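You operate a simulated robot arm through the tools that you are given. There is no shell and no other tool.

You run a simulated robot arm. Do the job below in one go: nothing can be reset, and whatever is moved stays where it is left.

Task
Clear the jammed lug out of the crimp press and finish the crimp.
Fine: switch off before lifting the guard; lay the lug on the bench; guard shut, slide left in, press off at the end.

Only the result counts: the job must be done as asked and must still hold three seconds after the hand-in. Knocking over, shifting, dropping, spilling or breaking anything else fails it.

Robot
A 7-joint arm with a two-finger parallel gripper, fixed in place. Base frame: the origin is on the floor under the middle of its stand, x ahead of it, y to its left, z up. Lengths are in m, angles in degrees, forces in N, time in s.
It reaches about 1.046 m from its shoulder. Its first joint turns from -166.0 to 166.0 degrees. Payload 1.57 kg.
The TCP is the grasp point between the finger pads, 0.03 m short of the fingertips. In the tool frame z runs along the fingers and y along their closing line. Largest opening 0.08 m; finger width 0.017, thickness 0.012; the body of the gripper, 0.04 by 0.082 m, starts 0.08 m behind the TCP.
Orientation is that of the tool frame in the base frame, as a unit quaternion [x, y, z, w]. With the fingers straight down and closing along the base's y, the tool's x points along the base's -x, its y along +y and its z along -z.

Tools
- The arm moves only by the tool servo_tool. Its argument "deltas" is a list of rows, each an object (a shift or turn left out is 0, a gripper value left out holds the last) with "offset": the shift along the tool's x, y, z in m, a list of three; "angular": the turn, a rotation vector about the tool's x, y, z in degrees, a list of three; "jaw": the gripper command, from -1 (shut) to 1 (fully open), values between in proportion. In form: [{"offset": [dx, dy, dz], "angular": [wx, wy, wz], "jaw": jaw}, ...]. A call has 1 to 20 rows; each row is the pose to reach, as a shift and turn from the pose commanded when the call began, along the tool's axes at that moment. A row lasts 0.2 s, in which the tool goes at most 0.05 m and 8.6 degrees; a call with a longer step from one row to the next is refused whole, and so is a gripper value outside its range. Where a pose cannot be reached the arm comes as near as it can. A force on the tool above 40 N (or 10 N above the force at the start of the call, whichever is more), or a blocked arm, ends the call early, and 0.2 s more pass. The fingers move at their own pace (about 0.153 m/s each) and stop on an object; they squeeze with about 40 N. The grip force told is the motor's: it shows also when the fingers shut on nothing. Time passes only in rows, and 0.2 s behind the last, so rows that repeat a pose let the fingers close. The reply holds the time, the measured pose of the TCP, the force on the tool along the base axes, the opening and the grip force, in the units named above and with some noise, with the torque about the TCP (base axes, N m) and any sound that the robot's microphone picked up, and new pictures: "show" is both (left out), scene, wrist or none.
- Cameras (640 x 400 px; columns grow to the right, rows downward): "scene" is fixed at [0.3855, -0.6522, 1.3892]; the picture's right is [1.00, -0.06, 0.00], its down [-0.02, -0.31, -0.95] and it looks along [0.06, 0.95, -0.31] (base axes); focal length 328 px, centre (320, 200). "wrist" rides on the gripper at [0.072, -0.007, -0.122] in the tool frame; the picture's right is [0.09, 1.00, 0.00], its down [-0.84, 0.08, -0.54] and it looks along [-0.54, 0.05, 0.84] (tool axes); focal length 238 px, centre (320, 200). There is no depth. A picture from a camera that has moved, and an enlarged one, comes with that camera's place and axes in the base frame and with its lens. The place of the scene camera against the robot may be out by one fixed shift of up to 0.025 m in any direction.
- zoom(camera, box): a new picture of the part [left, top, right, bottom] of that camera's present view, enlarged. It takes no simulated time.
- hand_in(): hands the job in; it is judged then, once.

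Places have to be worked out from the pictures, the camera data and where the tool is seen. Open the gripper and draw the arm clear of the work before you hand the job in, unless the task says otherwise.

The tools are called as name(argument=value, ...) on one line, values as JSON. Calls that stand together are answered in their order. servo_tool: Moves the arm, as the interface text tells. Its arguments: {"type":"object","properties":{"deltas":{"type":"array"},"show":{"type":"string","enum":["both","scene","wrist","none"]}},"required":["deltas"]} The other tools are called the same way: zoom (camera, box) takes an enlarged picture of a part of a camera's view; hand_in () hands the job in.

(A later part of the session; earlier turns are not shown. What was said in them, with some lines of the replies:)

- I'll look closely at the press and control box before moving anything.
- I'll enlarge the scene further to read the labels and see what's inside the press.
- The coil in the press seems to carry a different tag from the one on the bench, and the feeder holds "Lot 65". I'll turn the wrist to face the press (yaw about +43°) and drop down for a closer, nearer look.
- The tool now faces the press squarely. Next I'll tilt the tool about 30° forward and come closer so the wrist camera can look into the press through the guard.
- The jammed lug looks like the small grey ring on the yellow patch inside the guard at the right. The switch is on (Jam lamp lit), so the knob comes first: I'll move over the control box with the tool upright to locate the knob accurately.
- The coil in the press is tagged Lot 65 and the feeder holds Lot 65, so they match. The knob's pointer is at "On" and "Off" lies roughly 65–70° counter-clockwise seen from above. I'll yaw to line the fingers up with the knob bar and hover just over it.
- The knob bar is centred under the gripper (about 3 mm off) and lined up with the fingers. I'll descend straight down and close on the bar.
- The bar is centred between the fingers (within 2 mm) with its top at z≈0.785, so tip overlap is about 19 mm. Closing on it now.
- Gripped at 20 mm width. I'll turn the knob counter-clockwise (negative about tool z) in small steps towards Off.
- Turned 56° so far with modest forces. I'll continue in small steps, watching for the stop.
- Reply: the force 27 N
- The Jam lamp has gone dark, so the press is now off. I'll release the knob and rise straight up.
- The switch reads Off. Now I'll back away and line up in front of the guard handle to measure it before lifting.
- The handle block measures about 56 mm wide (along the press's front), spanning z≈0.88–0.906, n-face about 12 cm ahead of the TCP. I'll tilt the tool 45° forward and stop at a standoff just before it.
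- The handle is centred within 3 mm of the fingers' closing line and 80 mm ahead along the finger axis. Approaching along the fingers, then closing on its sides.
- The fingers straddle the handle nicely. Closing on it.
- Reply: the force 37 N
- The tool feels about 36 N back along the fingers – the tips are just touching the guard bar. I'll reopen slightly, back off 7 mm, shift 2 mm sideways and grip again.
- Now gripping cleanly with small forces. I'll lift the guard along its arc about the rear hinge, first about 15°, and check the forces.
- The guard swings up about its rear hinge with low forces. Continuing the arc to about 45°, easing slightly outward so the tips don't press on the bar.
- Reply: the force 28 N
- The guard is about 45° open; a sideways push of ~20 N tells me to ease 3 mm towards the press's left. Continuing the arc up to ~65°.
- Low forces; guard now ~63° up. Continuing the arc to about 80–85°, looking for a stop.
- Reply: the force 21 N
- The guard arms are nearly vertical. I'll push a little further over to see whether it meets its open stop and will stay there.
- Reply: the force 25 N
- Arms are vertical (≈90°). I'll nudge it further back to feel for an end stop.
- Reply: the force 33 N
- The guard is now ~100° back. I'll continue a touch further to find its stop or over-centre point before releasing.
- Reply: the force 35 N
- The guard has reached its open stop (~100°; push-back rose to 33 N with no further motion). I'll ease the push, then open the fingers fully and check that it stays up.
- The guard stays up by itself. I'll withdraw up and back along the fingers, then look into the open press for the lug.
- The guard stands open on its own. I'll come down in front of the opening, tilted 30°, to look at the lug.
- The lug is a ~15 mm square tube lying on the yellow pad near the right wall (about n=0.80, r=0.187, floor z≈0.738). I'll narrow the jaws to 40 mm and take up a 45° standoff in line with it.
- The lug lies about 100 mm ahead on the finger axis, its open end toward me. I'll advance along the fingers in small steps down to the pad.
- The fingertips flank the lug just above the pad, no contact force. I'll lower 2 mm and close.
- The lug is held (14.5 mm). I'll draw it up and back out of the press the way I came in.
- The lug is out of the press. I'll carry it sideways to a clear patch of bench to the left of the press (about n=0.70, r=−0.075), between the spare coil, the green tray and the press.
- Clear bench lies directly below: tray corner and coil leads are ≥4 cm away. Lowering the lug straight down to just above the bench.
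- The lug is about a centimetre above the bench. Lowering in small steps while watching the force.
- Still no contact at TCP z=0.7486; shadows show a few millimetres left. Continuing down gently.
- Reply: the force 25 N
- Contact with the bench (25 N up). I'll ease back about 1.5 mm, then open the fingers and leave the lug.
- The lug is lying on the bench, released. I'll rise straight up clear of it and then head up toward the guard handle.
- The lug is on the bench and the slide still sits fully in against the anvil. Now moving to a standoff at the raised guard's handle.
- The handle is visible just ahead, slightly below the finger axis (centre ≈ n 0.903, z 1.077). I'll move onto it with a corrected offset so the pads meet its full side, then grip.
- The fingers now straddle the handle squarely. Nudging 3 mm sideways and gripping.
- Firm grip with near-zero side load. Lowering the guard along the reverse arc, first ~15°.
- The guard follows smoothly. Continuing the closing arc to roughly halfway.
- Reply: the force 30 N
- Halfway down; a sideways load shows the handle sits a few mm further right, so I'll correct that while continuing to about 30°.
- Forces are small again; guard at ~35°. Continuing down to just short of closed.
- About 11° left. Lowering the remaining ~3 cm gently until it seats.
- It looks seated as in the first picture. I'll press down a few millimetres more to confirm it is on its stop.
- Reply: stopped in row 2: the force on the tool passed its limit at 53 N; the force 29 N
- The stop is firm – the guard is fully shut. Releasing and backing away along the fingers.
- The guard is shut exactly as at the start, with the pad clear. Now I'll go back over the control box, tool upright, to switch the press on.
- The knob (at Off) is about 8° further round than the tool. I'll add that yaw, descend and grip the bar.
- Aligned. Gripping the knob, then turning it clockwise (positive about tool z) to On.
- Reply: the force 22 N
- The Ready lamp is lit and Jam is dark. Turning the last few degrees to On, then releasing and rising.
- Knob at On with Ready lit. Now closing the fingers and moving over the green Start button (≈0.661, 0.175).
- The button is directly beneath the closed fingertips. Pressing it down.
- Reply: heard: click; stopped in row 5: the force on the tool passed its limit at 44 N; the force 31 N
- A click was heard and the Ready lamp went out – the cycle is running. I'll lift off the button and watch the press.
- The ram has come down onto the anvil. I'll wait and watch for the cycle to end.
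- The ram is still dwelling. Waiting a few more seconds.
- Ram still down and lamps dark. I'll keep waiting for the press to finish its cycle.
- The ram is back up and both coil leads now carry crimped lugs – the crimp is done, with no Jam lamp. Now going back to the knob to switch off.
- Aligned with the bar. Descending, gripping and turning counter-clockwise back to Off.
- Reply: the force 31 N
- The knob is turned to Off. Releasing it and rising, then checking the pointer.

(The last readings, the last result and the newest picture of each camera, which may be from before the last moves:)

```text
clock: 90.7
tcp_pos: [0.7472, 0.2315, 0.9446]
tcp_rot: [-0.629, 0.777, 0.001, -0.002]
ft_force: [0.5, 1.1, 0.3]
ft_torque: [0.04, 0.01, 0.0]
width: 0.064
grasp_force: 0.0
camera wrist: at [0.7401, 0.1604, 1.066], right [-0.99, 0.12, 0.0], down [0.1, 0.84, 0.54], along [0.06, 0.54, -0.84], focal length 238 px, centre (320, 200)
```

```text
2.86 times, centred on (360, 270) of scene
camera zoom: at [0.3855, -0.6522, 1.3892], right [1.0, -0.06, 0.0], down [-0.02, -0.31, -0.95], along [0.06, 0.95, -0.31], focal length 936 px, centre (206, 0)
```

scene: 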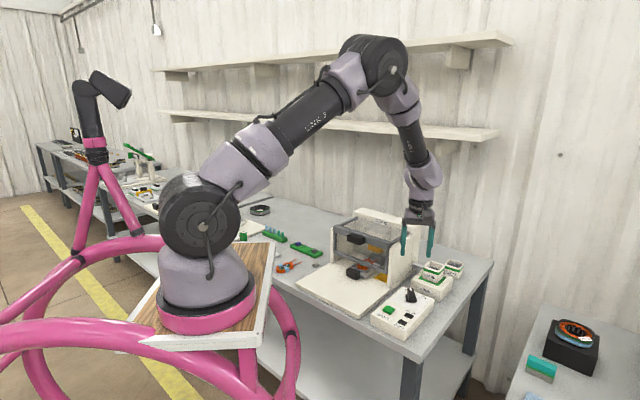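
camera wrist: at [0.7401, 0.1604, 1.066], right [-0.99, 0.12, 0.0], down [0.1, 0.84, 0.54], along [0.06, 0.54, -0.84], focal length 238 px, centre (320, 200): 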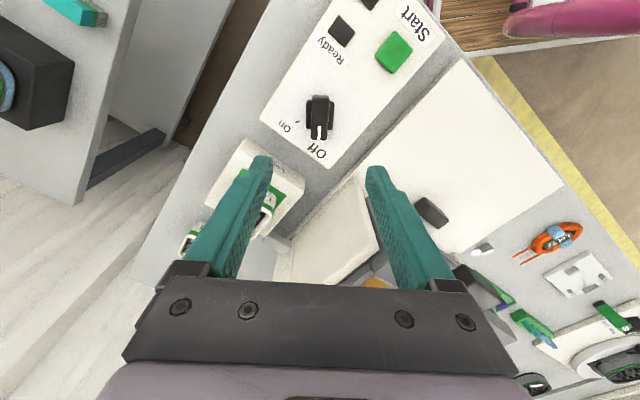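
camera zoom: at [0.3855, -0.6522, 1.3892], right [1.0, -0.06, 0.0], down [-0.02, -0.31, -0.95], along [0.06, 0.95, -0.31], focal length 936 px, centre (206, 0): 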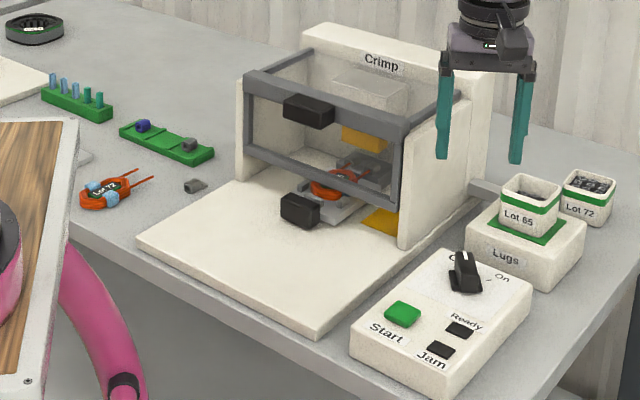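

Everything reads as required: knob at Off, guard shut, slide in, lug lying on the bench, coil crimped. I'll open the gripper and draw the arm up and clear.

servo_tool(deltas=[{"offset": [0, 0, -0.04], "jaw": 1}, {"offset": [0, 0, -0.085], "jaw": 1}, {"offset": [0, 0, -0.13], "jaw": 1}, {"offset": [0.01, 0.03, -0.16], "jaw": 1}, {"offset": [0.02, 0.07, -0.18], "jaw": 1}, {"offset": [0.025, 0.11, -0.19], "jaw": 1}, {"offset": [0.03, 0.15, -0.2], "jaw": 1}, {"offset": [0.035, 0.19, -0.2], "jaw": 1}, {"offset": [0.035, 0.19, -0.2], "jaw": 1}])

zoom(camera="scene", box=[335, 225, 405, 290])

zoom(camera="scene", box=[260, 220, 480, 345])

```text
clock: 92.7
tcp_pos: [0.5547, 0.2367, 1.1441]
tcp_rot: [-0.628, 0.778, 0.002, -0.002]
ft_force: [-0.3, -0.9, 0.9]
ft_torque: [-0.01, 0.02, 0.01]
width: 0.0801
grasp_force: 0.1
camera wrist: at [0.5477, 0.165, 1.2653], right [-0.99, 0.12, 0.0], down [0.1, 0.84, 0.54], along [0.06, 0.54, -0.84], focal length 238 px, centre (320, 200)
```

scene: 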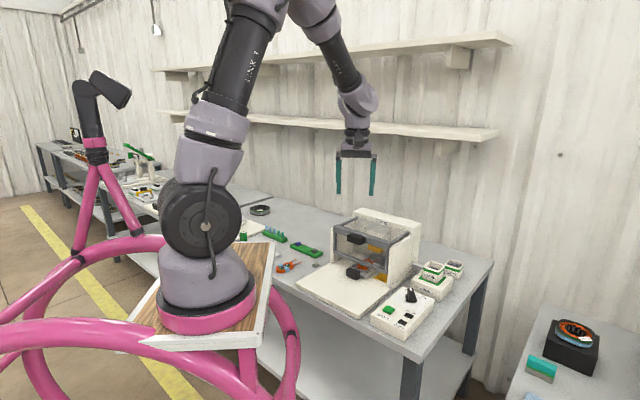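
wrist: 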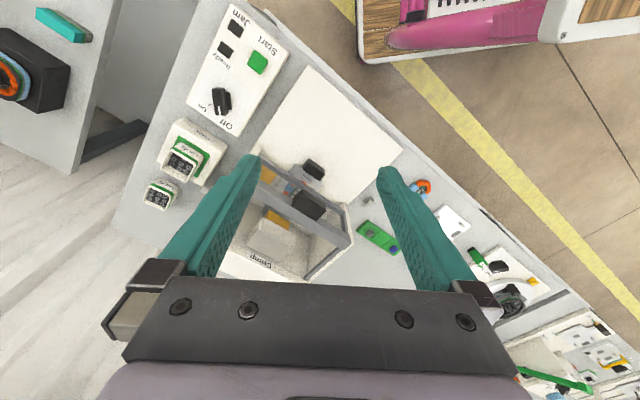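

```text
6.15 times, centred on (370, 258) of scene
camera zoom: at [0.3855, -0.6522, 1.3892], right [1.0, -0.06, 0.0], down [-0.02, -0.31, -0.95], along [0.06, 0.95, -0.31], focal length 2017 px, centre (12, -154)
```

zoom: 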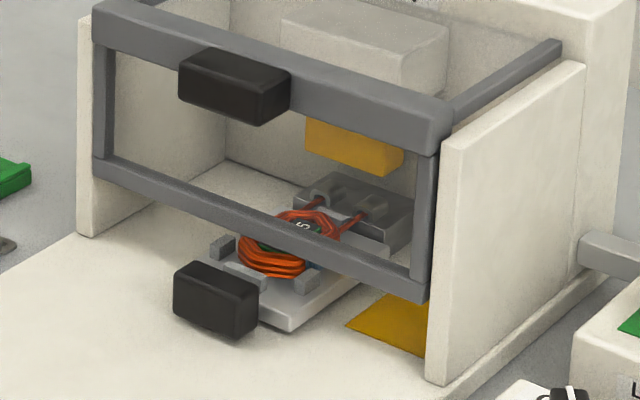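

```text
2.91 times, centred on (370, 282) of scene
camera zoom: at [0.3855, -0.6522, 1.3892], right [1.0, -0.06, 0.0], down [-0.02, -0.31, -0.95], along [0.06, 0.95, -0.31], focal length 954 px, centre (174, -40)
```

zoom: 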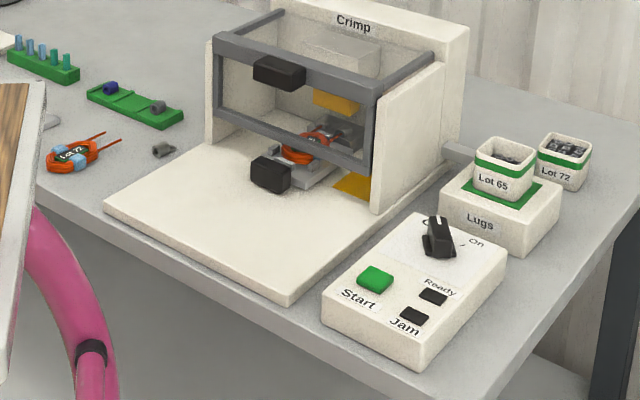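

The final view matches the task: crimp finished on the Lot 65 coil, guard shut, slide unchanged (in), switch Off with both lamps dark, the removed lug lying on the bench, and the arm open and clear. Handing in.

hand_in()

```text
The job is handed in.
```

I cleared the jammed lug, finished the crimp and handed the job in. The result of the judging hasn't come back to me.

- **Jam cleared:** I switched the press off before lifting the guard. The lug was on the yellow pad inside on the right. I took it out and laid it on clear bench to the left of the press.
- **Crimp:** The coil in the press is tagged Lot 65, matching the Lot 65 lug tub on the feeder, so I left the tubs as they were. I shut the guard, switched on, got the Ready lamp and pressed Start. After the ram rose, both coil leads had crimped lugs and the Jam lamp stayed dark.
- **Left as asked:** The guard is shut and the slide is still in; I never moved it. The switch is at Off with both lamps dark, and the arm is open and clear. Nothing else on the bench looked disturbed in the final pictures.

The force limit stopped the arm twice: once seating the guard on its stop (53 N), and once pressing Start (44 N). Neither showed any damage.
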